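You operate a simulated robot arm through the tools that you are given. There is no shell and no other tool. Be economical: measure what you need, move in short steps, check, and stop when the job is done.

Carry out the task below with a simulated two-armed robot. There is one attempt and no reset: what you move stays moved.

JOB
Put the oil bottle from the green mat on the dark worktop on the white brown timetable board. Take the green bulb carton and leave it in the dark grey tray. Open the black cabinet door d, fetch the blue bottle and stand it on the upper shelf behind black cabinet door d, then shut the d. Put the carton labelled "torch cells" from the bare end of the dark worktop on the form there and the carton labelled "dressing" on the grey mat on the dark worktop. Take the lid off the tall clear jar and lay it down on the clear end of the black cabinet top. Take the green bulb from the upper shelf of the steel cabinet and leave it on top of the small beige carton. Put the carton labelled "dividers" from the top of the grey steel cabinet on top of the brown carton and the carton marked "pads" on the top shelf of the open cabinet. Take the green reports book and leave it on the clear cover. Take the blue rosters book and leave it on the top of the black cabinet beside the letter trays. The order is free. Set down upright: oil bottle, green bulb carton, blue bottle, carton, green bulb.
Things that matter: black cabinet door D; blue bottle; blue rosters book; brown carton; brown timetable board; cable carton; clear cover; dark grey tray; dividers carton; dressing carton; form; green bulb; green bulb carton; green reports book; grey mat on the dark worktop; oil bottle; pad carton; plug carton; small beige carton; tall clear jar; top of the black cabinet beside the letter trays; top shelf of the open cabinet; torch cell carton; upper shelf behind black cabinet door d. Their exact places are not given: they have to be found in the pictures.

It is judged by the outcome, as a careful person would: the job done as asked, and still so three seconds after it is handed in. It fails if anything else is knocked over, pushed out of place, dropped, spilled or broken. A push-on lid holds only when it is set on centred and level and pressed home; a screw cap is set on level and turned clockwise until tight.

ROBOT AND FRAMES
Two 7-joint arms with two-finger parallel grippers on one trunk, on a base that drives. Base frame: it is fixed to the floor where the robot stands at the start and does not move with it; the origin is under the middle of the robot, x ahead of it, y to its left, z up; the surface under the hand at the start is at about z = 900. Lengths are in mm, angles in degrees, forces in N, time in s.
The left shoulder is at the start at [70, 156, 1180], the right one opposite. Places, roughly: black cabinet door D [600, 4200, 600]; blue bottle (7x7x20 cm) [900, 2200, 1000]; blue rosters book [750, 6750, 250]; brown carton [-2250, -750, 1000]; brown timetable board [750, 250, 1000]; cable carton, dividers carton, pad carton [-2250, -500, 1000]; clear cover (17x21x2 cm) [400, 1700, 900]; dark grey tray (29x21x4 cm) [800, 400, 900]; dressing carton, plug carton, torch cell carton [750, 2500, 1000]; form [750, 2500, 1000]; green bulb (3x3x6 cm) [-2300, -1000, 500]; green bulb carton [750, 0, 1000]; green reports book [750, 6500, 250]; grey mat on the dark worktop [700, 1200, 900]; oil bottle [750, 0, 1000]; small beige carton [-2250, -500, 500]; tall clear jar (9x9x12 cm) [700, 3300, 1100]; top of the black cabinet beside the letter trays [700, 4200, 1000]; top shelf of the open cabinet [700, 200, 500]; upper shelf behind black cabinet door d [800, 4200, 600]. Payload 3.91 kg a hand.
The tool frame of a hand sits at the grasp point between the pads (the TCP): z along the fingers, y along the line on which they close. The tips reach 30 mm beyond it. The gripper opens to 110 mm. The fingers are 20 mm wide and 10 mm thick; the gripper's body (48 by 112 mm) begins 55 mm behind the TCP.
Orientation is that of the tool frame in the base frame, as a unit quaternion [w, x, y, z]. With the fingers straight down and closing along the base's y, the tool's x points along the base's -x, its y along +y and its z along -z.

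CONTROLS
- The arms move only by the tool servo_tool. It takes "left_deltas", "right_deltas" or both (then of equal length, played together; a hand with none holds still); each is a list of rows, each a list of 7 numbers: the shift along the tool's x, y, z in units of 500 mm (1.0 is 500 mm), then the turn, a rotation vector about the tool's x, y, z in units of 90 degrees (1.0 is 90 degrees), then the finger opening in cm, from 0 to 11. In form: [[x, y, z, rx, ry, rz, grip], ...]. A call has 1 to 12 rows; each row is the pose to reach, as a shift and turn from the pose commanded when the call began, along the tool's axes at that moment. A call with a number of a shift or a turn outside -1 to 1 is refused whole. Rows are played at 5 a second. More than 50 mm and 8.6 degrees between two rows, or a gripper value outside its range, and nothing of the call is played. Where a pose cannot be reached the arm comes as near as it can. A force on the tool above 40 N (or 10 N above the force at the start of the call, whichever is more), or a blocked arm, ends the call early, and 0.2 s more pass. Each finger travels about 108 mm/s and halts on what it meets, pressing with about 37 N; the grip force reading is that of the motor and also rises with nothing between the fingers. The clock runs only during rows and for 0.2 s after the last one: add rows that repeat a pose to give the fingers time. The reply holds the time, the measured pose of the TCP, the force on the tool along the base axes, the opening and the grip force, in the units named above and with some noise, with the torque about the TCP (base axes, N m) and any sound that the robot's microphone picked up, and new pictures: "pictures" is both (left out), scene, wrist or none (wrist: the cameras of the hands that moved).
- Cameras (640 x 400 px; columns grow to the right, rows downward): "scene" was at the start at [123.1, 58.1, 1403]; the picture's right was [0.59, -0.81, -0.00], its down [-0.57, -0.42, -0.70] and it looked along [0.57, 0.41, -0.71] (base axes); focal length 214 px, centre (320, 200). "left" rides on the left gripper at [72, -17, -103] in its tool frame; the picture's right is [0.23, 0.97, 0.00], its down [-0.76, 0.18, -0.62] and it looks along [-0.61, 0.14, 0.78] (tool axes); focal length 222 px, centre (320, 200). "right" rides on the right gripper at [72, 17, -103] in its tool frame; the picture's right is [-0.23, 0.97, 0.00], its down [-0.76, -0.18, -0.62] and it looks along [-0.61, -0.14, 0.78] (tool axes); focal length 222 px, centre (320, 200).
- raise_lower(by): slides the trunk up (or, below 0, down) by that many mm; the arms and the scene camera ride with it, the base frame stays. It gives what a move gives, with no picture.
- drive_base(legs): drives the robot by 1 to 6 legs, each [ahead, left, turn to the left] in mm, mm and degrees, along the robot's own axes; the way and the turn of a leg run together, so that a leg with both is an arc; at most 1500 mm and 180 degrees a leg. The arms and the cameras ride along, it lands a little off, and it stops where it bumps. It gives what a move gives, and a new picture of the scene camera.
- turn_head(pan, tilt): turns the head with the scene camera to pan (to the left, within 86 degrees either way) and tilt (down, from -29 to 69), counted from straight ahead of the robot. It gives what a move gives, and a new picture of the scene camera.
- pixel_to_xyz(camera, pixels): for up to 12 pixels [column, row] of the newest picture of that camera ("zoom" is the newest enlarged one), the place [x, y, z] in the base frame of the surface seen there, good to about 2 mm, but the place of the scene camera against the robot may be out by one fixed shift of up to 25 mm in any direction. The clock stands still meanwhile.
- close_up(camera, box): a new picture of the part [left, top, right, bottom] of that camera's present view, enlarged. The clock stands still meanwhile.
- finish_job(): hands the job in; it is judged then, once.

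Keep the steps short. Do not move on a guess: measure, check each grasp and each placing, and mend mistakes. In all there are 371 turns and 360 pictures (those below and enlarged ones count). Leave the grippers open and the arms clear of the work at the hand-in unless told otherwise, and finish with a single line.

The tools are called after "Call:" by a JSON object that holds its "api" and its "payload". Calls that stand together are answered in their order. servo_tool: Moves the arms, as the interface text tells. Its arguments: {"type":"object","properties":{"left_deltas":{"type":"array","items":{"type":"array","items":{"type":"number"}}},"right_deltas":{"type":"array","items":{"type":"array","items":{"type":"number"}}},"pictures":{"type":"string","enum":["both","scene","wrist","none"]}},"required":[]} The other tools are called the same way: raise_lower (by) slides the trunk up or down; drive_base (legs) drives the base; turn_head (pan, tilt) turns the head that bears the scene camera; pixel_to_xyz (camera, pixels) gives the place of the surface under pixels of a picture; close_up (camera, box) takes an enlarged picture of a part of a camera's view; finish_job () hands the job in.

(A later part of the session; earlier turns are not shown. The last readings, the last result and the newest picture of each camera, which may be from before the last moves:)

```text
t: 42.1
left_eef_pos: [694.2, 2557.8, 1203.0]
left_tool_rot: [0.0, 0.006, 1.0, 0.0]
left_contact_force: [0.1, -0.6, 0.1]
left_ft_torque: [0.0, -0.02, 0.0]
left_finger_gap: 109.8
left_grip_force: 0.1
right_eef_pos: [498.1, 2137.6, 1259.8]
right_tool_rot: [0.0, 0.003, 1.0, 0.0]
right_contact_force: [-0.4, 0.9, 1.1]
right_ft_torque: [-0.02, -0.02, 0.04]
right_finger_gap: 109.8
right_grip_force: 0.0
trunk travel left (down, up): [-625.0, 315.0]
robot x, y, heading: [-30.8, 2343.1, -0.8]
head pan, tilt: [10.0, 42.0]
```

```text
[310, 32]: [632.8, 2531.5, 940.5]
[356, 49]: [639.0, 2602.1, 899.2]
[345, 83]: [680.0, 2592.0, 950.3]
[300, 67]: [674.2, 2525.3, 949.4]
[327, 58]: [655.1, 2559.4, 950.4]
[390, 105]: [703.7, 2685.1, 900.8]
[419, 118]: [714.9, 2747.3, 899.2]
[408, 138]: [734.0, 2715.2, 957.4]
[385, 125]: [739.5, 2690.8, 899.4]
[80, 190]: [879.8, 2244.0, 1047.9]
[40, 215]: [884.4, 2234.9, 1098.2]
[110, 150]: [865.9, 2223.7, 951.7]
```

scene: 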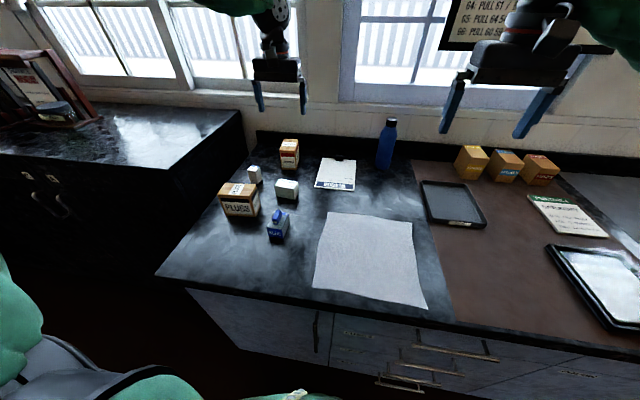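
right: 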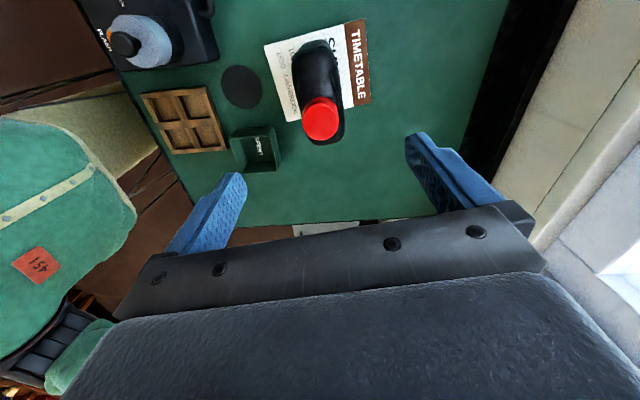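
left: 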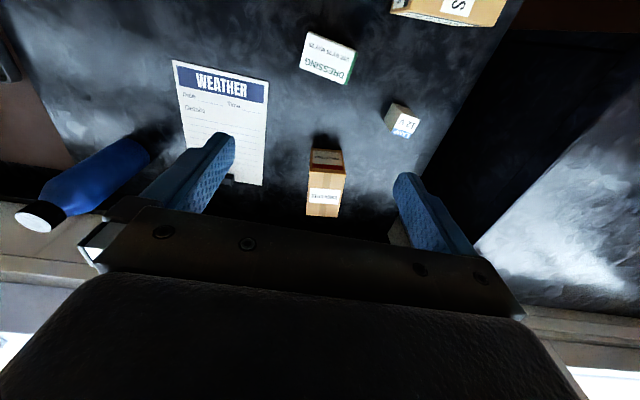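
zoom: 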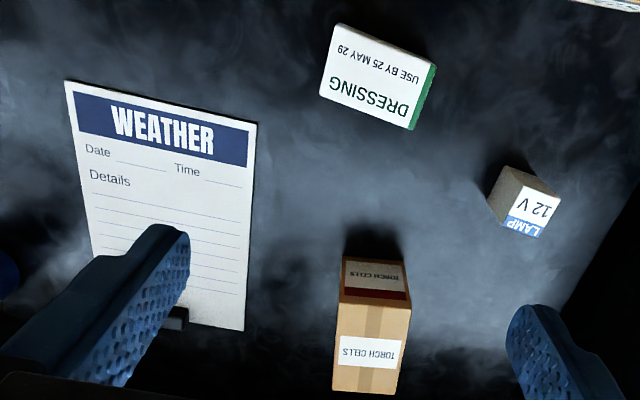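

Call:
{"api": "pixel_to_xyz", "payload": {"camera": "zoom", "pixels": [[344, 296], [405, 302], [337, 384], [394, 388], [365, 386], [370, 300], [70, 86], [252, 126], [240, 326], [95, 255], [180, 310], [172, 326]]}}

Call:
{"api": "close_up", "payload": {"camera": "scene", "box": [200, 110, 440, 270]}}

```text
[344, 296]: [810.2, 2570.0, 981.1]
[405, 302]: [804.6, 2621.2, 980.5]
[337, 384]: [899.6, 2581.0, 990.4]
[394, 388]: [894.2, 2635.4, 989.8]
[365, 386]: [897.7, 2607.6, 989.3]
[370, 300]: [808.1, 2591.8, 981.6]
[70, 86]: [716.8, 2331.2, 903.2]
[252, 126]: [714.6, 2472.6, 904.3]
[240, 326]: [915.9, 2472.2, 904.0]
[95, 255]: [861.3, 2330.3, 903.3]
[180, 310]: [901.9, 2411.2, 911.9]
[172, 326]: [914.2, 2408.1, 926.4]
```

```text
2.50 times, centred on (320, 190) of scene
```

zoom: 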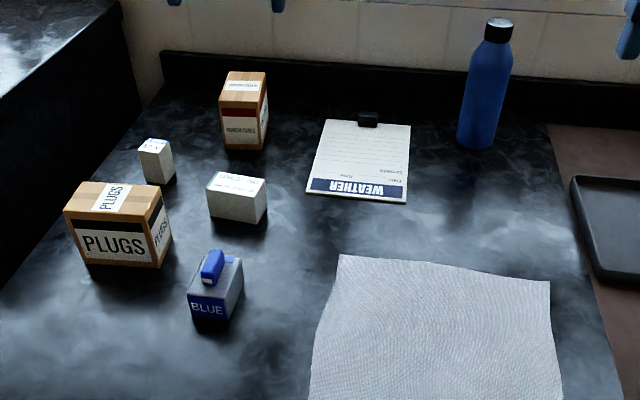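

The torch-cells carton is centred at (852,2603), 57x90 mm with its top at 990 and a yaw of 6°. The form's centre is (816,2402). I'll go over the carton.

Call:
{"api": "servo_tool", "payload": {"left_deltas": [[-0.063, 0.019, 0.06, 0, 0, -0.014, 11], [-0.126, 0.038, 0.12, 0, 0, -0.028, 11], [-0.189, 0.057, 0.18, 0, 0, -0.042, 11], [-0.252, 0.076, 0.24, 0, 0, -0.056, 11], [-0.315, 0.094, 0.3, 0, 0, -0.071, 11], [-0.315, 0.094, 0.3, 0, 0, -0.071, 11]], "pictures": "wrist"}}

```text
t: 43.5
left_eef_pos: [853.7, 2602.2, 1053.8]
left_tool_rot: [0.0, -0.05, 0.999, 0.0]
left_contact_force: [-1.4, -0.5, 0.1]
left_ft_torque: [-0.01, -0.01, 0.03]
left_finger_gap: 110.1
left_grip_force: 0.1
right_eef_pos: [497.9, 2136.5, 1259.1]
right_tool_rot: [0.0, 0.003, 1.0, 0.0]
right_contact_force: [-0.4, 0.4, 0.8]
right_ft_torque: [0.01, -0.04, 0.0]
right_finger_gap: 110.1
right_grip_force: 0.2
trunk travel left (down, up): [-625.0, 315.0]
robot x, y, heading: [-30.5, 2342.8, -0.8]
head pan, tilt: [10.0, 42.0]
```

left: 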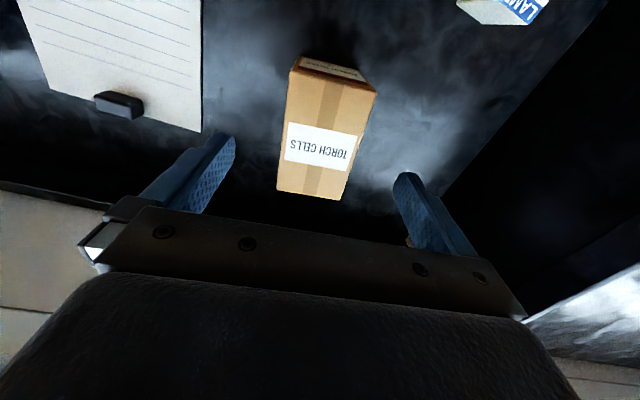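

Call:
{"api": "servo_tool", "payload": {"left_deltas": [[0, 0.002, 0.08, 0, 0, 0, 11], [0, 0.002, 0.16, 0, 0, 0, 11], [0, 0.002, 0.206, 0, 0, 0, 11], [0, 0.002, 0.206, 0, 0, 0, 11], [0, 0.002, 0.206, 0, 0, 0, 4], [0, 0.002, 0.206, 0, 0, 0, 2], [0, 0.002, 0.206, 0, 0, 0, 0], [0, 0.002, 0.16, 0, 0, 0, 0], [0, 0.002, 0.1, 0, 0, 0, 0], [0, 0.002, 0.1, 0, 0, 0, 0]], "pictures": "wrist"}}

```text
t: 45.7
left_eef_pos: [853.4, 2603.0, 1000.8]
left_tool_rot: [-0.001, -0.05, 0.999, 0.0]
left_contact_force: [-0.3, 0.2, -5.2]
left_ft_torque: [0.02, 0.03, -0.04]
left_finger_gap: 62.3
left_grip_force: 37.6
right_eef_pos: [502.4, 2135.9, 1257.3]
right_tool_rot: [-0.001, 0.004, 1.0, 0.0]
right_contact_force: [0.3, -0.6, -0.7]
right_ft_torque: [0.01, 0.03, 0.0]
right_finger_gap: 110.0
right_grip_force: 0.1
trunk travel left (down, up): [-625.0, 315.0]
robot x, y, heading: [-29.1, 2336.2, -0.5]
head pan, tilt: [10.0, 42.0]
```

left: 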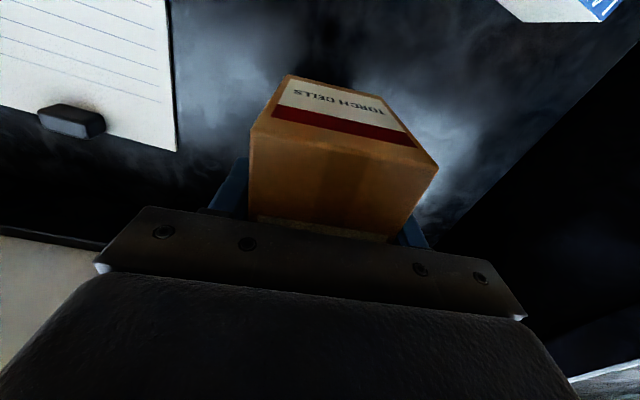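

Call:
{"api": "close_up", "payload": {"camera": "left", "box": [200, 60, 460, 250]}}

Call:
{"api": "close_up", "payload": {"camera": "scene", "box": [200, 60, 380, 220]}}

```text
2.11 times, centred on (330, 155) of left
```

zoom: 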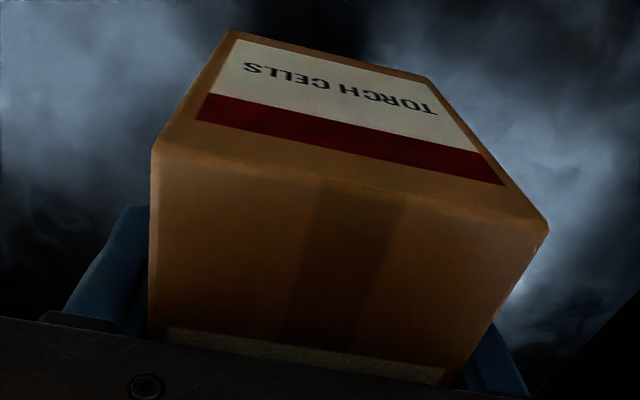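

```text
2.50 times, centred on (290, 140) of scene
```

zoom: 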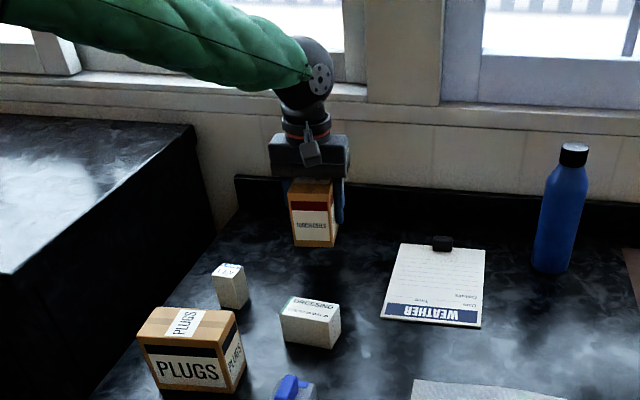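

The carton is held upright. I'll move it over the form and lower it.

Call:
{"api": "servo_tool", "payload": {"left_deltas": [[0.03, -0.078, 0, 0, 0, 0.012, 0], [0.06, -0.156, 0, 0, 0, 0.024, 0], [0.09, -0.233, 0, 0, 0, 0.036, 0], [0.12, -0.311, 0, 0, 0, 0.05, 0], [0.15, -0.389, 0, 0, 0, 0.06, 0], [0.15, -0.389, 0.05, 0, 0, 0.06, 0], [0.15, -0.389, 0.086, 0, 0, 0.06, 0], [0.15, -0.389, 0.086, 0, 0, 0.06, 0]]}}

```text
t: 47.5
left_eef_pos: [755.9, 2460.8, 987.5]
left_tool_rot: [-0.001, -0.002, 1.0, 0.0]
left_contact_force: [-0.9, 0.3, -4.6]
left_ft_torque: [0.01, -0.01, 0.0]
left_finger_gap: 61.9
left_grip_force: 36.5
left hand out of reach, approached as far as the arm can: row 3, 4, 5, 6, 7, 8
right_eef_pos: [500.3, 2135.5, 1258.6]
right_tool_rot: [0.0, 0.003, 1.0, -0.001]
right_contact_force: [-0.4, -0.8, 0.2]
right_ft_torque: [0.03, -0.01, -0.01]
right_finger_gap: 110.1
right_grip_force: 0.1
trunk travel left (down, up): [-625.0, 315.0]
robot x, y, heading: [-30.3, 2340.7, -0.8]
head pan, tilt: [10.0, 42.0]
```

scene: 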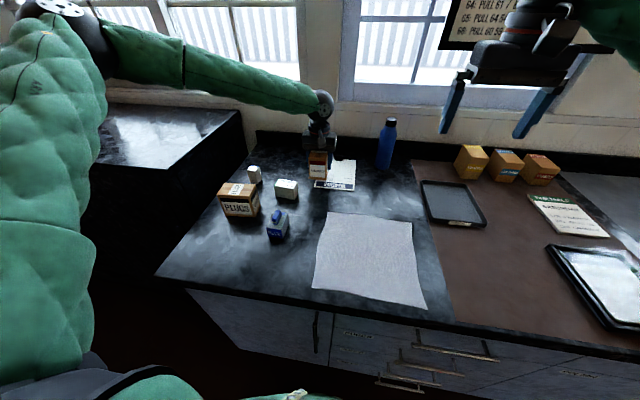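
left: 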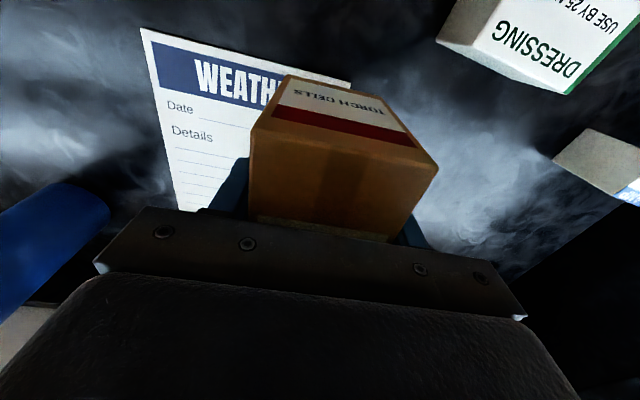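

The left hand can't reach that far across its own side. I'll drive the base 80 mm to the right, with the carton staying 30 mm above the form.

Call:
{"api": "drive_base", "payload": {"legs": [[0, -80, 0]]}}

```text
t: 48.5
left_eef_pos: [755.5, 2378.5, 987.5]
left_tool_rot: [-0.002, -0.002, 1.0, 0.001]
left_contact_force: [0.3, -0.2, -5.1]
left_ft_torque: [0.03, 0.05, -0.03]
left_finger_gap: 62.3
left_grip_force: 37.1
right_eef_pos: [499.9, 2052.0, 1257.0]
right_tool_rot: [0.0, 0.005, 1.0, 0.0]
right_contact_force: [0.1, 0.0, 0.0]
right_ft_torque: [0.06, -0.01, -0.01]
right_finger_gap: 109.7
right_grip_force: 0.0
trunk travel left (down, up): [-625.0, 315.0]
robot x, y, heading: [-30.0, 2259.1, -0.7]
head pan, tilt: [10.0, 42.0]
```

scene: 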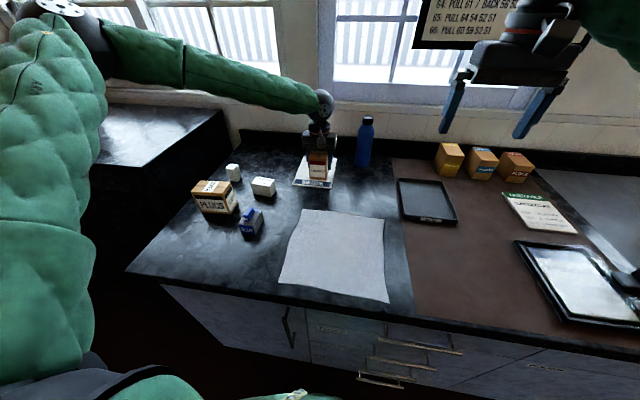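

I'll make a small upward move to see where the commanded pose stands.

Call:
{"api": "servo_tool", "payload": {"left_deltas": [[0, 0, -0.02, 0, 0, 0, 0], [0, 0, -0.02, 0, 0, 0, 0]], "pictures": "none"}}

```text
t: 49.1
left_eef_pos: [755.7, 2379.3, 997.2]
left_tool_rot: [0.0, 0.0, 1.0, 0.001]
left_contact_force: [-0.6, -1.0, -4.5]
left_ft_torque: [0.01, 0.04, 0.0]
left_finger_gap: 61.8
left_grip_force: 37.2
right_eef_pos: [500.3, 2054.4, 1258.6]
right_tool_rot: [-0.001, 0.004, 1.0, 0.001]
right_contact_force: [0.3, 1.1, -0.1]
right_ft_torque: [0.03, -0.02, -0.01]
right_finger_gap: 109.9
right_grip_force: 0.1
trunk travel left (down, up): [-625.0, 315.0]
robot x, y, heading: [-26.5, 2259.3, -0.8]
head pan, tilt: [10.0, 42.0]
```

Call:
{"api": "servo_tool", "payload": {"left_deltas": [[-0.04, 0.024, 0, 0, 0, 0, 0], [-0.08, 0.048, 0, 0, 0, 0, 0], [-0.08, 0.048, 0.05, 0, 0, 0, 0], [-0.08, 0.048, 0.076, 0, 0, 0, 0], [-0.08, 0.048, 0.076, 0, 0, 0, 0]], "pictures": "wrist"}}

```text
t: 50.3
left_eef_pos: [786.4, 2414.5, 965.7]
left_tool_rot: [0.0, -0.002, 1.0, -0.001]
left_contact_force: [0.1, -0.1, -4.4]
left_ft_torque: [0.03, -0.03, -0.03]
left_finger_gap: 62.2
left_grip_force: 37.2
left hand out of reach, approached as far as the arm can: row 3, 4, 5
right_eef_pos: [499.8, 2055.6, 1257.3]
right_tool_rot: [-0.001, 0.004, 1.0, 0.0]
right_contact_force: [-0.2, 0.3, 0.0]
right_ft_torque: [0.0, 0.01, -0.01]
right_finger_gap: 109.9
right_grip_force: 0.0
trunk travel left (down, up): [-625.0, 315.0]
robot x, y, heading: [-29.0, 2263.0, -0.9]
head pan, tilt: [10.0, 42.0]
```

left: 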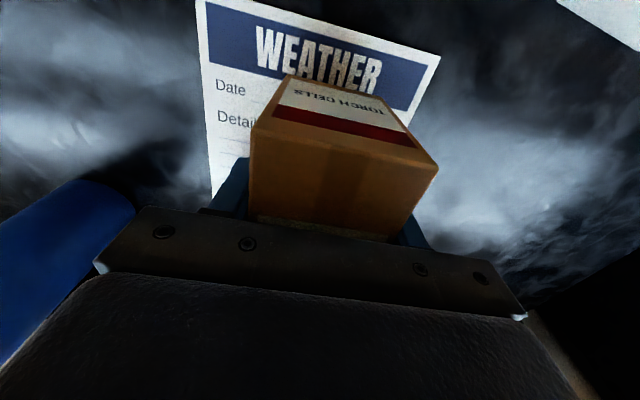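

The hand is at 965 over the form but can't go lower. I'll lower the trunk 10 mm to set the carton down.

Call:
{"api": "raise_lower", "payload": {"by": -10}}

```text
t: 50.9
left_eef_pos: [786.4, 2414.8, 955.3]
left_tool_rot: [0.0, -0.001, 1.0, -0.002]
left_contact_force: [0.1, 0.7, -4.7]
left_ft_torque: [0.03, 0.01, 0.01]
left_finger_gap: 62.0
left_grip_force: 37.1
right_eef_pos: [499.9, 2055.3, 1248.3]
right_tool_rot: [-0.001, 0.004, 1.0, 0.0]
right_contact_force: [-0.2, -0.7, -0.8]
right_ft_torque: [-0.02, -0.01, -0.01]
right_finger_gap: 109.9
right_grip_force: 0.1
trunk travel left (down, up): [-615.0, 325.0]
robot x, y, heading: [-28.5, 2257.9, -0.9]
head pan, tilt: [10.0, 42.0]
```

Still carrying the weight at 955.3. I'll go down 2 mm more.

Call:
{"api": "raise_lower", "payload": {"by": -2}}

```text
t: 51.4
left_eef_pos: [785.7, 2414.3, 952.3]
left_tool_rot: [0.0, -0.002, 1.0, -0.001]
left_contact_force: [-0.9, 0.0, -4.5]
left_ft_torque: [0.02, -0.01, -0.04]
left_finger_gap: 62.0
left_grip_force: 37.0
right_eef_pos: [500.2, 2054.6, 1245.9]
right_tool_rot: [-0.002, 0.004, 1.0, 0.0]
right_contact_force: [-0.7, 0.8, 0.0]
right_ft_torque: [0.03, 0.03, 0.0]
right_finger_gap: 109.9
right_grip_force: 0.0
trunk travel left (down, up): [-613.0, 327.0]
robot x, y, heading: [-28.5, 2259.4, -0.8]
head pan, tilt: [10.0, 42.0]
```

Call:
{"api": "raise_lower", "payload": {"by": -2}}

Call:
{"api": "close_up", "payload": {"camera": "scene", "box": [270, 110, 390, 210]}}

```text
t: 52.0
left_eef_pos: [787.2, 2414.5, 953.1]
left_tool_rot: [0.001, -0.002, 1.0, -0.001]
left_contact_force: [1.4, 1.4, 8.8]
left_ft_torque: [0.24, 0.39, 0.01]
left_finger_gap: 62.0
left_grip_force: 37.0
right_eef_pos: [498.9, 2054.5, 1245.3]
right_tool_rot: [-0.001, 0.005, 1.0, 0.0]
right_contact_force: [-0.2, -0.4, -0.2]
right_ft_torque: [-0.01, -0.01, 0.02]
right_finger_gap: 110.1
right_grip_force: 0.1
trunk travel left (down, up): [-611.0, 329.0]
robot x, y, heading: [-29.7, 2262.3, -0.9]
head pan, tilt: [10.0, 42.0]
```

```text
4.00 times, centred on (330, 160) of scene
```

zoom: 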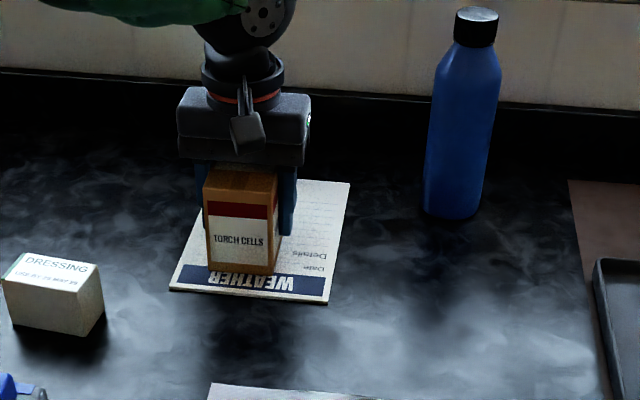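

Contact: the force has reversed to +8.8 N. I'll release and go up.

Call:
{"api": "servo_tool", "payload": {"left_deltas": [[0, 0, 0, 0, 0, 0, 8], [0, 0, 0, 0, 0, 0, 9], [0, 0, 0, 0, 0, 0, 9], [0, 0, -0.09, 0, 0, 0, 9], [0, 0, -0.18, 0, 0, 0, 9], [0, 0, -0.27, 0, 0, 0, 9], [0, 0, -0.36, 0, 0, 0, 9], [0, 0, -0.4, 0, 0, 0, 11]]}}

```text
t: 53.8
left_eef_pos: [786.9, 2415.2, 1151.9]
left_tool_rot: [0.0, -0.002, 1.0, -0.001]
left_contact_force: [-0.2, 0.3, -0.1]
left_ft_torque: [-0.01, 0.01, -0.03]
left_finger_gap: 110.0
left_grip_force: 0.1
right_eef_pos: [499.8, 2055.4, 1244.0]
right_tool_rot: [-0.001, 0.005, 1.0, 0.0]
right_contact_force: [-0.1, -0.3, -0.1]
right_ft_torque: [-0.04, 0.0, 0.0]
right_finger_gap: 110.1
right_grip_force: 0.1
trunk travel left (down, up): [-611.0, 329.0]
robot x, y, heading: [-26.5, 2257.3, -1.0]
head pan, tilt: [10.0, 42.0]
```

scene: 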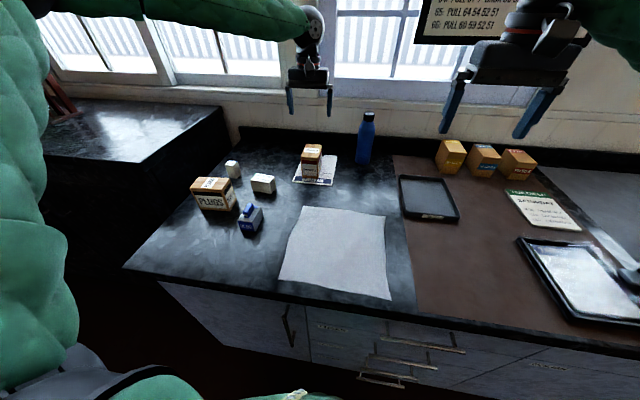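
left: 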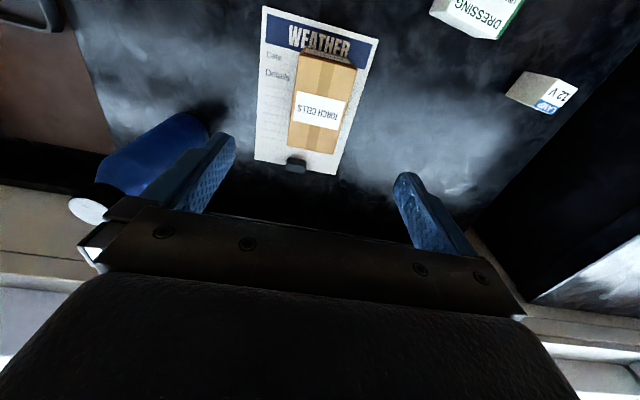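

The torch cells stand on the form. Next I'll go over the dressing carton, centre (656,2561), top 950.

Call:
{"api": "servo_tool", "payload": {"left_deltas": [[0.055, 0.06, 0, 0, 0, 0.01, 11], [0.11, 0.12, 0.02, 0, 0, 0.02, 11], [0.165, 0.18, 0.07, 0, 0, 0.035, 11], [0.215, 0.24, 0.13, 0, 0, 0.045, 11], [0.262, 0.292, 0.19, 0, 0, 0.055, 11], [0.262, 0.292, 0.26, 0, 0, 0.055, 11], [0.262, 0.292, 0.28, 0, 0, 0.055, 11], [0.262, 0.292, 0.28, 0, 0, 0.055, 11]], "pictures": "wrist"}}

```text
t: 55.5
left_eef_pos: [655.7, 2560.6, 1010.5]
left_tool_rot: [0.0, 0.042, 0.999, -0.001]
left_contact_force: [-0.4, -0.3, -0.4]
left_ft_torque: [-0.03, 0.0, 0.02]
left_finger_gap: 110.0
left_grip_force: 0.0
right_eef_pos: [497.9, 2055.0, 1245.1]
right_tool_rot: [0.0, 0.004, 1.0, 0.0]
right_contact_force: [0.7, -0.7, -0.1]
right_ft_torque: [-0.01, 0.0, -0.02]
right_finger_gap: 109.7
right_grip_force: 0.1
trunk travel left (down, up): [-611.0, 329.0]
robot x, y, heading: [-28.1, 2258.5, -0.5]
head pan, tilt: [10.0, 42.0]
```

left: 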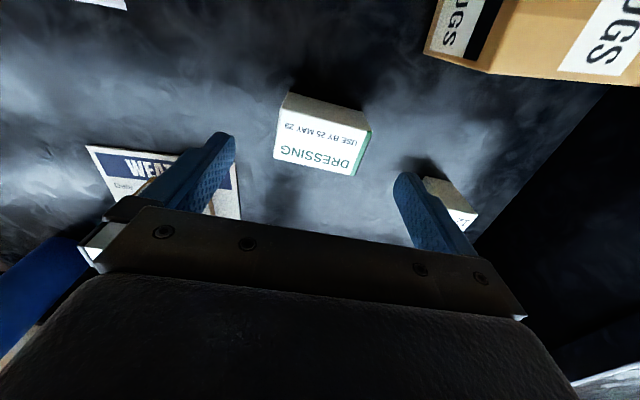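

Call:
{"api": "pixel_to_xyz", "payload": {"camera": "left", "pixels": [[276, 155], [286, 112], [355, 172], [366, 130]]}}

```text
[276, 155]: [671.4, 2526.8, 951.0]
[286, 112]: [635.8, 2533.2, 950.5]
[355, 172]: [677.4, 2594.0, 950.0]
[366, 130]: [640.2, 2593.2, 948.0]
```

Call:
{"api": "servo_tool", "payload": {"left_deltas": [[0, 0.002, 0.08, 0, 0, 0, 11], [0, 0.002, 0.152, 0, 0, 0, 11], [0, 0.002, 0.152, 0, 0, 0, 11], [0, 0.002, 0.152, 0, 0, 0, 5], [0, 0.002, 0.152, 0, 0, 0, 2], [0, 0.002, 0.152, 0, 0, 0, 0], [0, 0.002, 0.1, 0, 0, 0, 0], [0, 0.002, 0.02, 0, 0, 0, 0], [0, 0.002, -0.06, 0, 0, 0, 0], [0, 0.002, -0.15, 0, 0, 0, 0], [0, 0.002, -0.24, 0, 0, 0, 0]], "pictures": "wrist"}}

```text
t: 58.0
left_eef_pos: [652.4, 2561.5, 1132.4]
left_tool_rot: [0.001, 0.041, 0.999, 0.0]
left_contact_force: [0.1, -0.3, -0.4]
left_ft_torque: [0.0, -0.01, 0.03]
left_finger_gap: 71.4
left_grip_force: 36.3
right_eef_pos: [499.0, 2054.7, 1243.9]
right_tool_rot: [0.0, 0.005, 1.0, 0.0]
right_contact_force: [-0.3, -0.3, 0.1]
right_ft_torque: [0.0, -0.02, 0.01]
right_finger_gap: 110.1
right_grip_force: 0.1
trunk travel left (down, up): [-611.0, 329.0]
robot x, y, heading: [-30.5, 2260.3, -0.8]
head pan, tilt: [10.0, 42.0]
```

left: 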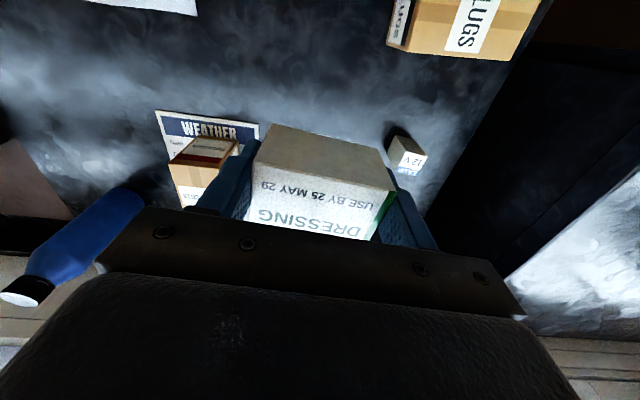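

I hold the dressing carton (71 mm). I'll drive right to the grey mat.

Call:
{"api": "drive_base", "payload": {"legs": [[-130, 0, 0], [0, -1150, 0]]}}

```text
t: 64.7
left_eef_pos: [511.1, 1408.7, 1133.4]
left_tool_rot: [0.0, 0.039, 0.999, 0.0]
left_contact_force: [0.0, 0.0, -0.1]
left_ft_torque: [-0.01, -0.03, 0.0]
left_finger_gap: 71.1
left_grip_force: 37.3
right_eef_pos: [360.3, 902.0, 1245.5]
right_tool_rot: [0.0, 0.001, 1.0, 0.001]
right_contact_force: [0.1, 0.1, -0.1]
right_ft_torque: [0.0, 0.01, 0.0]
right_finger_gap: 109.9
right_grip_force: 0.0
trunk travel left (down, up): [-611.0, 329.0]
robot x, y, heading: [-171.8, 1099.7, -0.5]
head pan, tilt: [10.0, 42.0]
```

scene: 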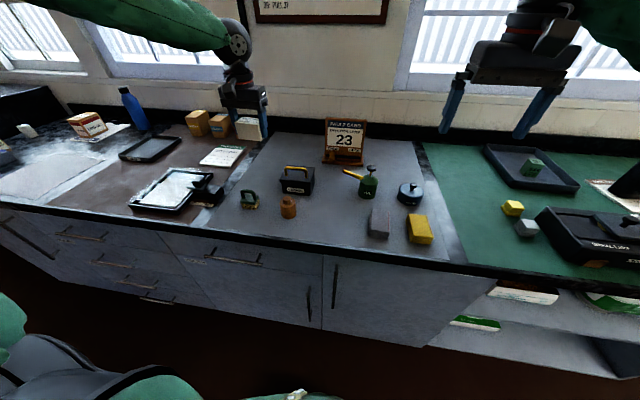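

Call:
{"api": "close_up", "payload": {"camera": "scene", "box": [200, 110, 450, 265]}}

Call:
{"api": "pixel_to_xyz", "payload": {"camera": "scene", "pixels": [[275, 150], [262, 165], [300, 155], [320, 190], [340, 175], [345, 210], [390, 165], [250, 197], [297, 180], [290, 205], [343, 160], [365, 185]]}}

```text
2.56 times, centred on (325, 188) of scene
```

zoom: 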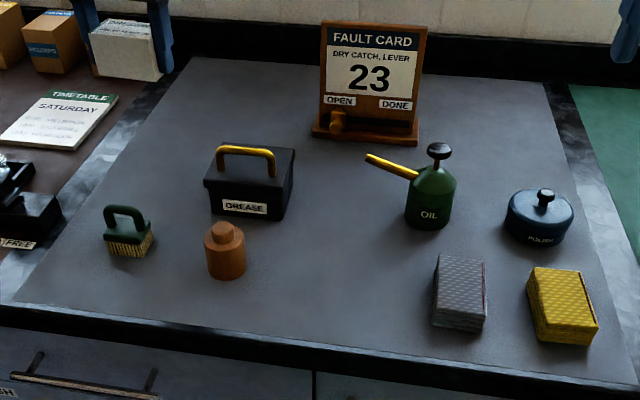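

```text
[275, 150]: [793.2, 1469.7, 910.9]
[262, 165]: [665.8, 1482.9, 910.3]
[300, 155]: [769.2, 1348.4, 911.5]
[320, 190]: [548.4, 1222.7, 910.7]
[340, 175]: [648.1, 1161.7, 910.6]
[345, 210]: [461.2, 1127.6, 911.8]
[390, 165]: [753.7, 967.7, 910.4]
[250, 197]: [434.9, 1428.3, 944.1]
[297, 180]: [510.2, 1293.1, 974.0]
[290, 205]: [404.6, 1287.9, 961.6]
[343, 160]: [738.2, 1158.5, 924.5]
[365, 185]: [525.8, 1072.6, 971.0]
```

The free spot is at about (755,1400) on the mat, between the fault card and the mat's left edge. I'll drive forward and move over it.

Call:
{"api": "drive_base", "payload": {"legs": [[135, 0, 0]]}}

Call:
{"api": "servo_tool", "payload": {"left_deltas": [[-0.07, 0, 0, 0, 0, 0, 0], [-0.14, 0, 0, 0, 0, 0, 0], [-0.21, 0, 0.03, 0, 0, 0, 0], [-0.21, 0, 0.11, 0, 0, 0, 0], [-0.21, 0, 0.19, 0, 0, 0, 0], [-0.21, 0, 0.27, 0, 0, 0, 0], [-0.21, 0, 0.34, 0, 0, 0, 0], [-0.21, 0, 0.34, 0, 0, 0, 0]]}}

```text
t: 66.0
left_eef_pos: [648.0, 1408.6, 1132.2]
left_tool_rot: [0.001, 0.038, 0.999, -0.001]
left_contact_force: [1.4, -0.3, 0.7]
left_ft_torque: [0.0, -0.03, -0.02]
left_finger_gap: 71.1
left_grip_force: 37.1
right_eef_pos: [495.4, 900.5, 1244.8]
right_tool_rot: [0.0, 0.001, 1.0, 0.0]
right_contact_force: [0.0, 0.0, -0.7]
right_ft_torque: [-0.01, 0.01, 0.01]
right_finger_gap: 110.1
right_grip_force: 0.0
trunk travel left (down, up): [-611.0, 329.0]
robot x, y, heading: [-40.3, 1098.6, -0.4]
head pan, tilt: [10.0, 42.0]
```

scene: 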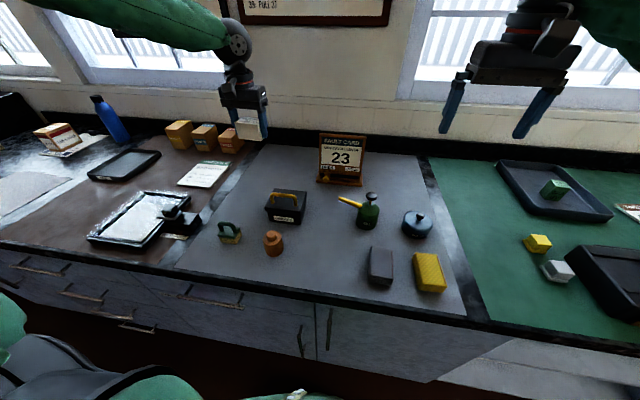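

```text
t: 67.8
left_eef_pos: [749.6, 1399.3, 962.0]
left_tool_rot: [0.001, 0.038, 0.999, -0.001]
left_contact_force: [0.0, -0.6, -0.3]
left_ft_torque: [0.02, 0.01, -0.05]
left_finger_gap: 71.0
left_grip_force: 37.0
right_eef_pos: [495.3, 900.2, 1244.4]
right_tool_rot: [-0.001, 0.001, 1.0, -0.001]
right_contact_force: [0.5, -0.3, -0.2]
right_ft_torque: [-0.05, 0.02, -0.05]
right_finger_gap: 109.9
right_grip_force: 0.1
trunk travel left (down, up): [-611.0, 329.0]
robot x, y, heading: [-37.7, 1103.9, -0.7]
head pan, tilt: [10.0, 42.0]
```

scene: 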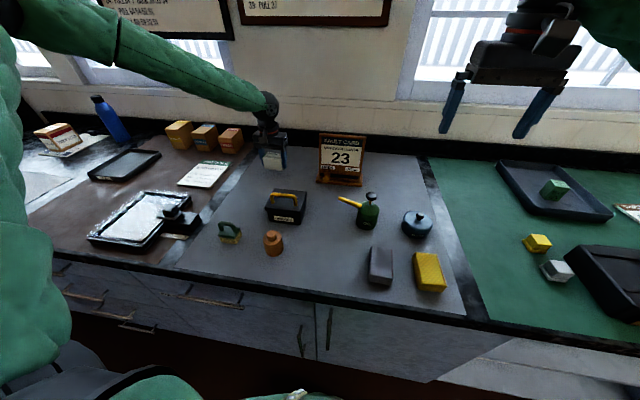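
left: 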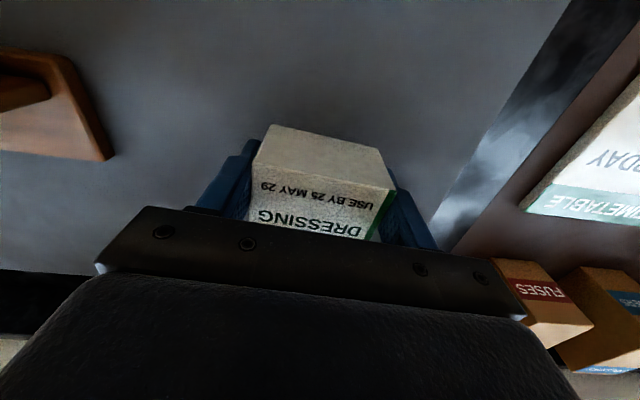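

Call:
{"api": "servo_tool", "payload": {"left_deltas": [[0, 0, 0.04, 0, 0, 0, 0], [0, 0, 0.053, 0, 0, 0, 0], [0, 0, 0.053, 0, 0, 0, 0], [0, 0, 0.053, 0, 0, 0, 9.5], [0, 0, 0.053, 0, 0, 0, 9.5], [0, 0, -0.03, 0, 0, 0, 9.5], [0, 0, -0.12, 0, 0, 0, 9.5], [0, 0, -0.21, 0, 0, 0, 9.5], [0, 0, -0.3, 0, 0, 0, 11], [0, 0, -0.39, 0, 0, 0, 11], [0, 0, -0.48, 0, 0, 0, 11]], "pictures": "scene"}}

```text
t: 70.2
left_eef_pos: [748.1, 1400.1, 1203.0]
left_tool_rot: [0.002, 0.038, 0.999, -0.001]
left_contact_force: [-0.2, -0.7, -0.2]
left_ft_torque: [0.02, 0.0, 0.01]
left_finger_gap: 110.1
left_grip_force: 0.0
right_eef_pos: [493.5, 900.4, 1244.3]
right_tool_rot: [-0.001, 0.0, 1.0, 0.001]
right_contact_force: [-0.2, -0.4, -0.8]
right_ft_torque: [0.0, -0.04, 0.01]
right_finger_gap: 110.1
right_grip_force: 0.0
trunk travel left (down, up): [-611.0, 329.0]
robot x, y, heading: [-35.5, 1104.6, -0.5]
head pan, tilt: [10.0, 42.0]
```

scene: 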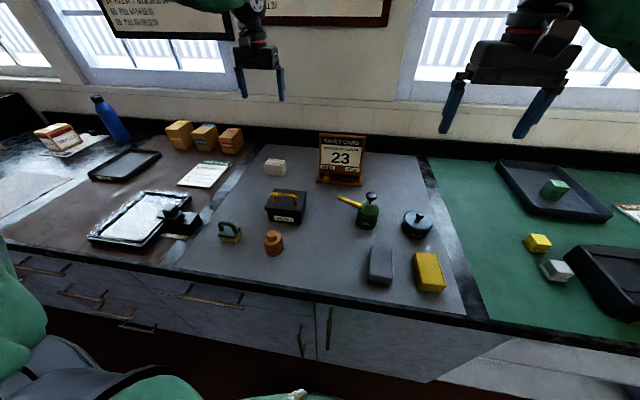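

The dressing carton is placed. Next the steel cabinet behind the robot, so I'll look to the right and to the left for free floor.

Call:
{"api": "servo_tool", "payload": {"left_deltas": [[0.09, 0, 0, 0, 0, 0, 11], [0.18, 0, 0, 0, 0, 0, 11], [0.27, 0, 0, 0, 0, 0, 11], [0.36, 0, 0, 0, 0, 0, 11], [0.45, 0, 0, 0, 0, 0, 11], [0.53, 0, 0, 0, 0, 0, 11], [0.6, 0, 0, 0, 0, 0, 11]], "pictures": "none"}}

Call:
{"api": "turn_head", "payload": {"pan": -86, "tilt": 25}}

Call:
{"api": "turn_head", "payload": {"pan": 86, "tilt": 25}}

```text
t: 71.8
left_eef_pos: [450.9, 1424.2, 1202.5]
left_tool_rot: [0.001, 0.039, 0.999, -0.001]
left_contact_force: [0.6, -0.2, 0.0]
left_ft_torque: [-0.01, -0.02, 0.01]
left_finger_gap: 110.1
left_grip_force: 0.0
right_eef_pos: [493.9, 899.7, 1245.8]
right_tool_rot: [0.0, 0.001, 1.0, 0.0]
right_contact_force: [-0.3, 0.0, 0.4]
right_ft_torque: [-0.01, 0.01, 0.01]
right_finger_gap: 109.7
right_grip_force: 0.1
trunk travel left (down, up): [-611.0, 329.0]
robot x, y, heading: [-36.8, 1107.1, -0.2]
head pan, tilt: [10.0, 42.0]
```

```text
t: 73.5
left_eef_pos: [451.8, 1424.4, 1201.7]
left_tool_rot: [0.0, 0.038, 0.999, -0.001]
left_contact_force: [0.0, 0.1, 0.0]
left_ft_torque: [-0.01, 0.0, 0.01]
left_finger_gap: 110.0
left_grip_force: 0.1
right_eef_pos: [495.5, 898.9, 1244.4]
right_tool_rot: [0.0, 0.001, 1.0, 0.0]
right_contact_force: [0.2, -0.1, 0.1]
right_ft_torque: [-0.01, 0.02, -0.01]
right_finger_gap: 110.3
right_grip_force: 0.2
trunk travel left (down, up): [-611.0, 329.0]
robot x, y, heading: [-34.5, 1103.6, -0.6]
head pan, tilt: [-85.9, 25.0]
```

scene: 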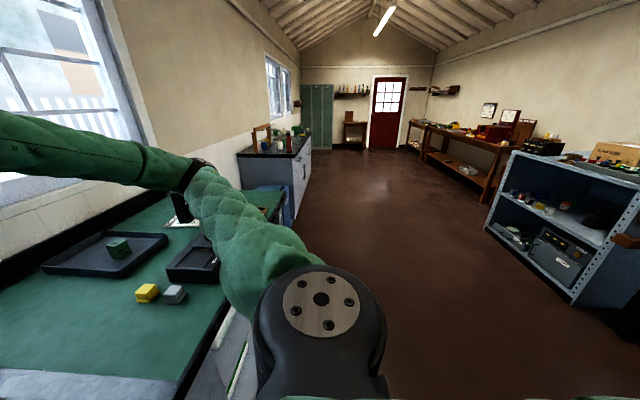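

```text
t: 76.2
left_eef_pos: [451.9, 1423.5, 1201.1]
left_tool_rot: [0.0, 0.038, 0.999, -0.002]
left_contact_force: [0.2, -0.3, 0.4]
left_ft_torque: [0.02, -0.01, -0.01]
left_finger_gap: 110.1
left_grip_force: 0.0
right_eef_pos: [494.3, 899.9, 1243.0]
right_tool_rot: [0.001, 0.001, 1.0, 0.0]
right_contact_force: [0.0, 0.3, 0.2]
right_ft_torque: [-0.02, 0.0, -0.01]
right_finger_gap: 110.3
right_grip_force: 0.0
trunk travel left (down, up): [-611.0, 329.0]
robot x, y, heading: [-32.7, 1099.8, -0.7]
head pan, tilt: [85.9, 25.0]
```

scene: 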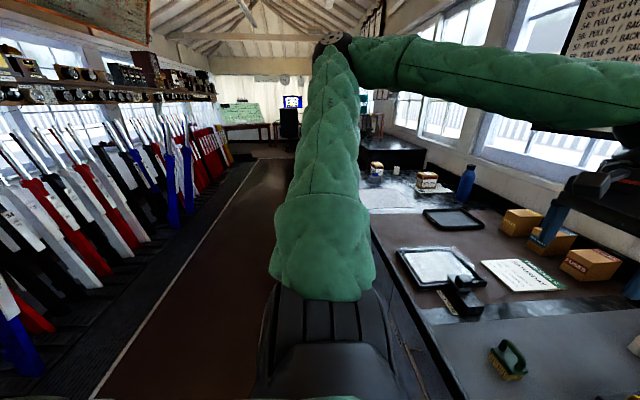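

Call:
{"api": "turn_head", "payload": {"pan": -86, "tilt": 15}}

Call:
{"api": "pixel_to_xyz", "payload": {"camera": "scene", "pixels": [[515, 140], [500, 210], [570, 285], [635, 165], [600, 180], [440, 300], [560, 330], [310, 190]]}}

```text
t: 78.8
left_eef_pos: [451.7, 1424.8, 1201.2]
left_tool_rot: [0.0, 0.038, 0.999, -0.001]
left_contact_force: [0.7, -0.4, 0.1]
left_ft_torque: [-0.03, 0.02, 0.01]
left_finger_gap: 109.7
left_grip_force: 0.1
right_eef_pos: [493.3, 901.1, 1245.0]
right_tool_rot: [0.0, 0.001, 1.0, 0.0]
right_contact_force: [-1.0, -0.5, -0.8]
right_ft_torque: [-0.01, 0.01, 0.01]
right_finger_gap: 109.8
right_grip_force: 0.1
trunk travel left (down, up): [-611.0, 329.0]
robot x, y, heading: [-38.1, 1104.2, -0.3]
head pan, tilt: [-85.9, 15.0]
```

scene: 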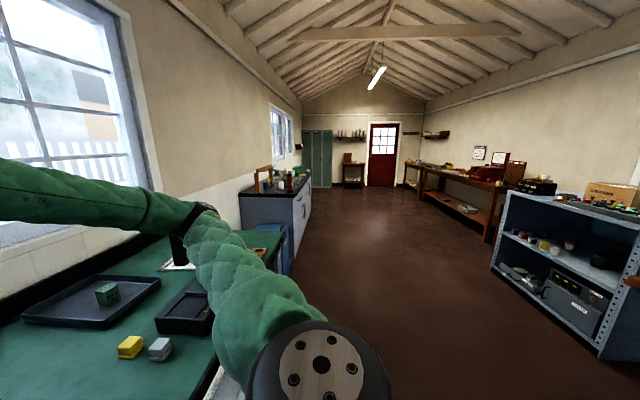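

```text
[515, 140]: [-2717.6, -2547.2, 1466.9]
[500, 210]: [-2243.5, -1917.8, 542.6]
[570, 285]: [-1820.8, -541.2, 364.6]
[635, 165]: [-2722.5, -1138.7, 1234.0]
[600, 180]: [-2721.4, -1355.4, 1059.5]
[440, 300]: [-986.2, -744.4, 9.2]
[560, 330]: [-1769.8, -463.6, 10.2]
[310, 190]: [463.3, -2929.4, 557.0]
```

The floor behind is open, and the steel cabinet's front is at about x -1820, y -1900 to -400. I'll drive there and turn round.

Call:
{"api": "drive_base", "payload": {"legs": [[-150, 0, 0], [0, -1000, 0], [0, -900, 0], [-700, 0, 0], [0, 0, 180], [250, 0, 0]]}}

Call:
{"api": "turn_head", "payload": {"pan": 0, "tilt": 35}}

```text
t: 101.4
left_eef_pos: [-1652.4, -1090.1, 1200.6]
left_tool_rot: [-0.001, 0.999, -0.047, -0.001]
left_contact_force: [-0.7, -0.2, -0.6]
left_ft_torque: [-0.01, 0.03, -0.01]
left_finger_gap: 109.6
left_grip_force: 0.0
right_eef_pos: [-1686.6, -564.9, 1244.4]
right_tool_rot: [0.0, 1.0, -0.01, 0.001]
right_contact_force: [0.2, -0.5, 0.4]
right_ft_torque: [0.0, 0.01, -0.01]
right_finger_gap: 110.0
right_grip_force: 0.2
trunk travel left (down, up): [-611.0, 329.0]
robot x, y, heading: [-1161.2, -773.4, 178.7]
head pan, tilt: [-85.9, 15.0]
```

scene: 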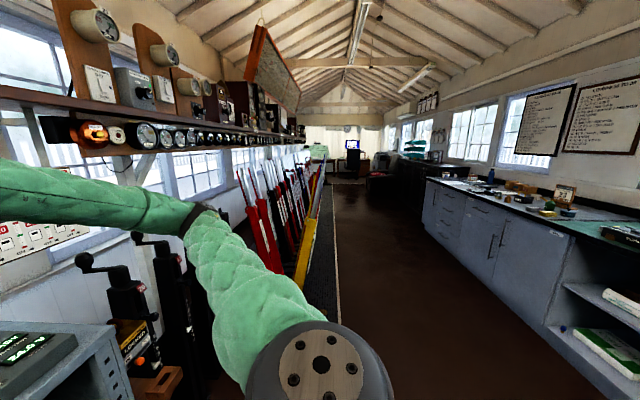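

```text
t: 103.0
left_eef_pos: [-1651.6, -1089.3, 1200.9]
left_tool_rot: [-0.001, 0.999, -0.047, 0.0]
left_contact_force: [-0.5, 0.7, 0.0]
left_ft_torque: [0.0, -0.01, -0.04]
left_finger_gap: 109.9
left_grip_force: 0.0
right_eef_pos: [-1684.7, -565.0, 1244.3]
right_tool_rot: [0.0, 1.0, -0.01, 0.0]
right_contact_force: [-0.3, 0.0, 0.2]
right_ft_torque: [-0.02, 0.02, 0.0]
right_finger_gap: 110.1
right_grip_force: 0.0
trunk travel left (down, up): [-611.0, 329.0]
robot x, y, heading: [-1158.6, -775.8, 178.7]
head pan, tilt: [0.0, 35.0]
```

scene: 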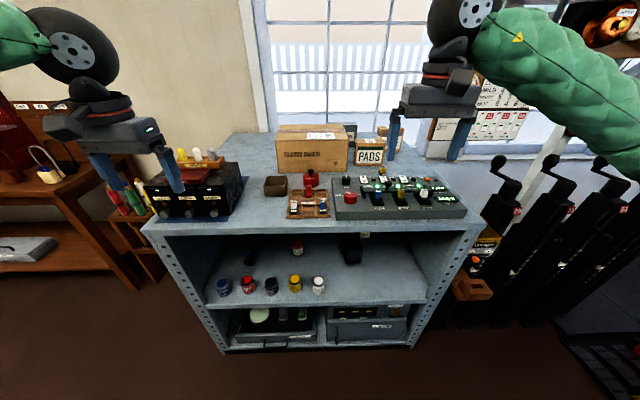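

Call:
{"api": "close_up", "payload": {"camera": "scene", "box": [150, 110, 480, 230]}}

Call:
{"api": "close_up", "payload": {"camera": "scene", "box": [160, 210, 480, 360]}}

Call:
{"api": "pixel_to_xyz", "payload": {"camera": "scene", "pixels": [[310, 150], [370, 155], [310, 180], [400, 190], [200, 190], [297, 250], [352, 250], [250, 255], [222, 285], [320, 285], [310, 225], [275, 185]]}}

```text
1.94 times, centred on (315, 170) of scene
```

zoom: 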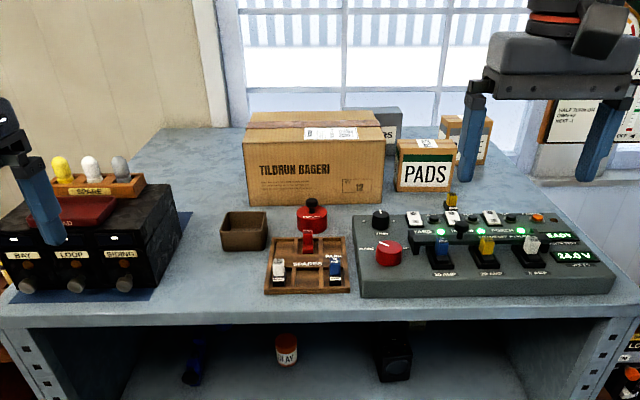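

```text
2.00 times, centred on (320, 285) of scene
```

zoom: 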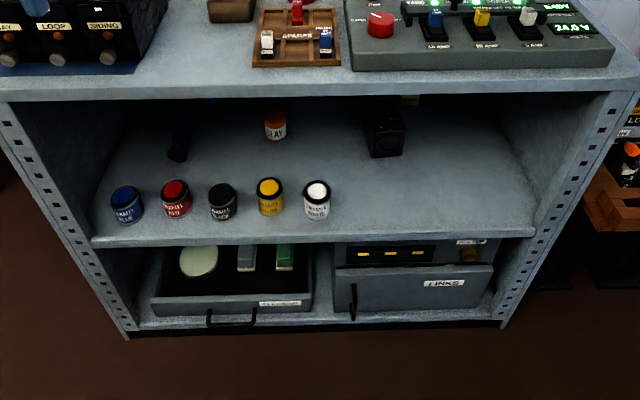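

```text
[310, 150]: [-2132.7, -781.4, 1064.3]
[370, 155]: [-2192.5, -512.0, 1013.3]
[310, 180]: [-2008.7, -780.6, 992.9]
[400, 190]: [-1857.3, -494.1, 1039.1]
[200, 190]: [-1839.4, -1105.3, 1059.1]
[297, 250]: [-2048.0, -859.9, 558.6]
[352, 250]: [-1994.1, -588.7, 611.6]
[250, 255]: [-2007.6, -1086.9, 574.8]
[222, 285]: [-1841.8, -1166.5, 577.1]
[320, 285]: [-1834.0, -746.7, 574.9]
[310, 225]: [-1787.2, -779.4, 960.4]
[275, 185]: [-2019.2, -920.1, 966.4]
```

The three cartons (PADS and two behind) stand at the back right of the top. I'll raise the trunk for clearance, drive closer and look with the right wrist camera.

Call:
{"api": "raise_lower", "payload": {"by": 100}}

Call:
{"api": "drive_base", "payload": {"legs": [[210, 0, 1]]}}

Call:
{"api": "close_up", "payload": {"camera": "right", "box": [0, 0, 640, 400]}}

```text
t: 104.3
left_eef_pos: [-1651.6, -1088.8, 1300.9]
left_tool_rot: [0.0, 0.999, -0.047, 0.0]
left_contact_force: [0.0, -0.1, -0.1]
left_ft_torque: [0.0, -0.02, 0.0]
left_finger_gap: 109.8
left_grip_force: 0.0
right_eef_pos: [-1685.9, -565.7, 1344.6]
right_tool_rot: [0.001, 1.0, -0.009, 0.001]
right_contact_force: [-0.9, 0.5, -0.1]
right_ft_torque: [0.02, 0.0, 0.01]
right_finger_gap: 109.9
right_grip_force: 0.0
trunk travel left (down, up): [-711.0, 229.0]
robot x, y, heading: [-1157.7, -778.2, 178.6]
head pan, tilt: [0.0, 35.0]
```

```text
t: 106.0
left_eef_pos: [-1857.2, -1095.0, 1301.7]
left_tool_rot: [-0.001, 0.999, -0.039, 0.0]
left_contact_force: [0.0, 0.6, -0.2]
left_ft_torque: [0.0, 0.0, 0.0]
left_finger_gap: 109.8
left_grip_force: 0.1
right_eef_pos: [-1899.9, -571.4, 1344.1]
right_tool_rot: [0.001, 1.0, -0.001, 0.001]
right_contact_force: [-0.5, 1.0, -1.0]
right_ft_torque: [-0.01, -0.04, 0.01]
right_finger_gap: 109.8
right_grip_force: 0.0
trunk travel left (down, up): [-711.0, 229.0]
robot x, y, heading: [-1369.9, -773.6, 179.5]
head pan, tilt: [0.0, 35.0]
```

scene: 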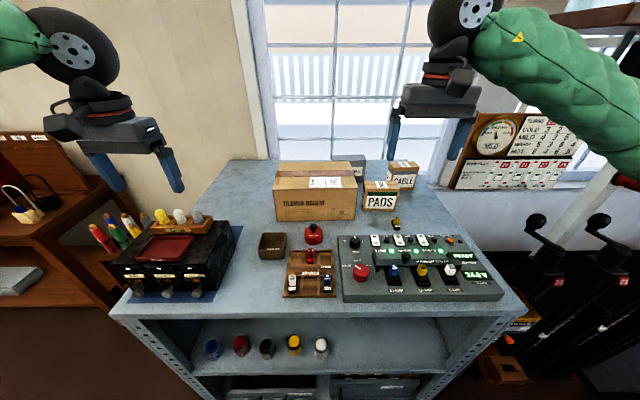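

```text
1.00 times, centred on (320, 200) of right (not enlarged: the box is as wide or as high as the picture)
```

zoom: 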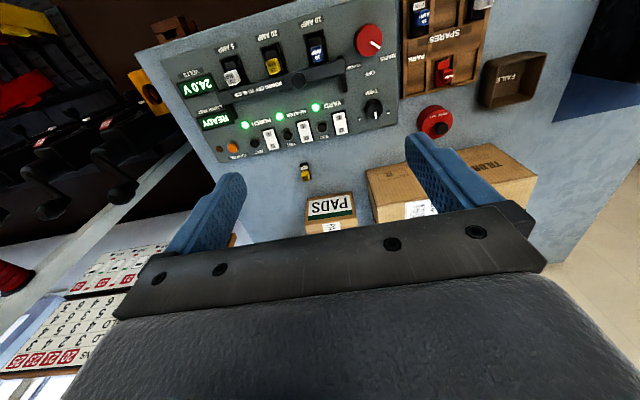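

Call:
{"api": "servo_tool", "payload": {"right_deltas": [[-0.08, 0, 0.01, 0, 0, 0, 11], [-0.16, 0, 0.03, 0, 0, 0, 11], [-0.24, 0, 0.05, 0, 0, 0, 11], [-0.32, 0, 0.07, 0, 0, 0, 11], [-0.4, 0, 0.09, 0, 0, 0, 11], [-0.48, 0, 0.09, 0, 0, 0, 11], [-0.48, 0, 0.09, 0, 0, 0, 11]], "pictures": "wrist"}}

Call:
{"api": "close_up", "payload": {"camera": "scene", "box": [260, 140, 440, 260]}}

```text
t: 107.6
left_eef_pos: [-1855.6, -1094.3, 1302.5]
left_tool_rot: [0.0, 0.999, -0.039, -0.001]
left_contact_force: [-0.3, -0.3, 0.1]
left_ft_torque: [0.01, 0.0, -0.03]
left_finger_gap: 110.2
left_grip_force: 0.1
right_eef_pos: [-2138.7, -570.4, 1298.1]
right_tool_rot: [0.0, 1.0, -0.001, 0.0]
right_contact_force: [-0.4, 0.3, -0.5]
right_ft_torque: [-0.03, 0.02, -0.01]
right_finger_gap: 110.2
right_grip_force: 0.0
trunk travel left (down, up): [-711.0, 229.0]
robot x, y, heading: [-1367.6, -768.2, 179.5]
head pan, tilt: [0.0, 35.0]
```

right: 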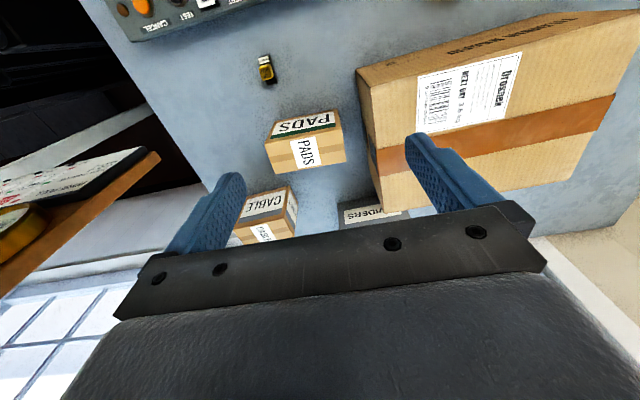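

```text
3.33 times, centred on (350, 200) of scene
```

zoom: 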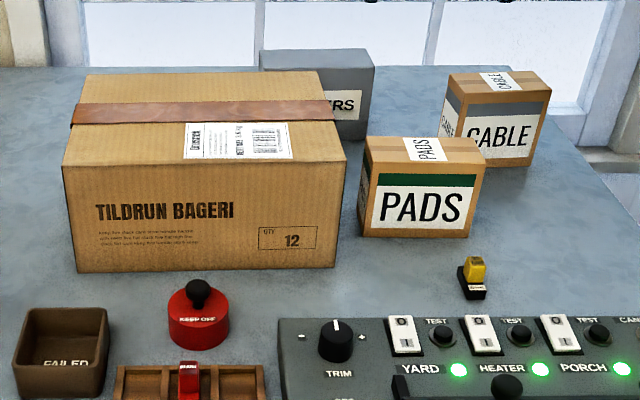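

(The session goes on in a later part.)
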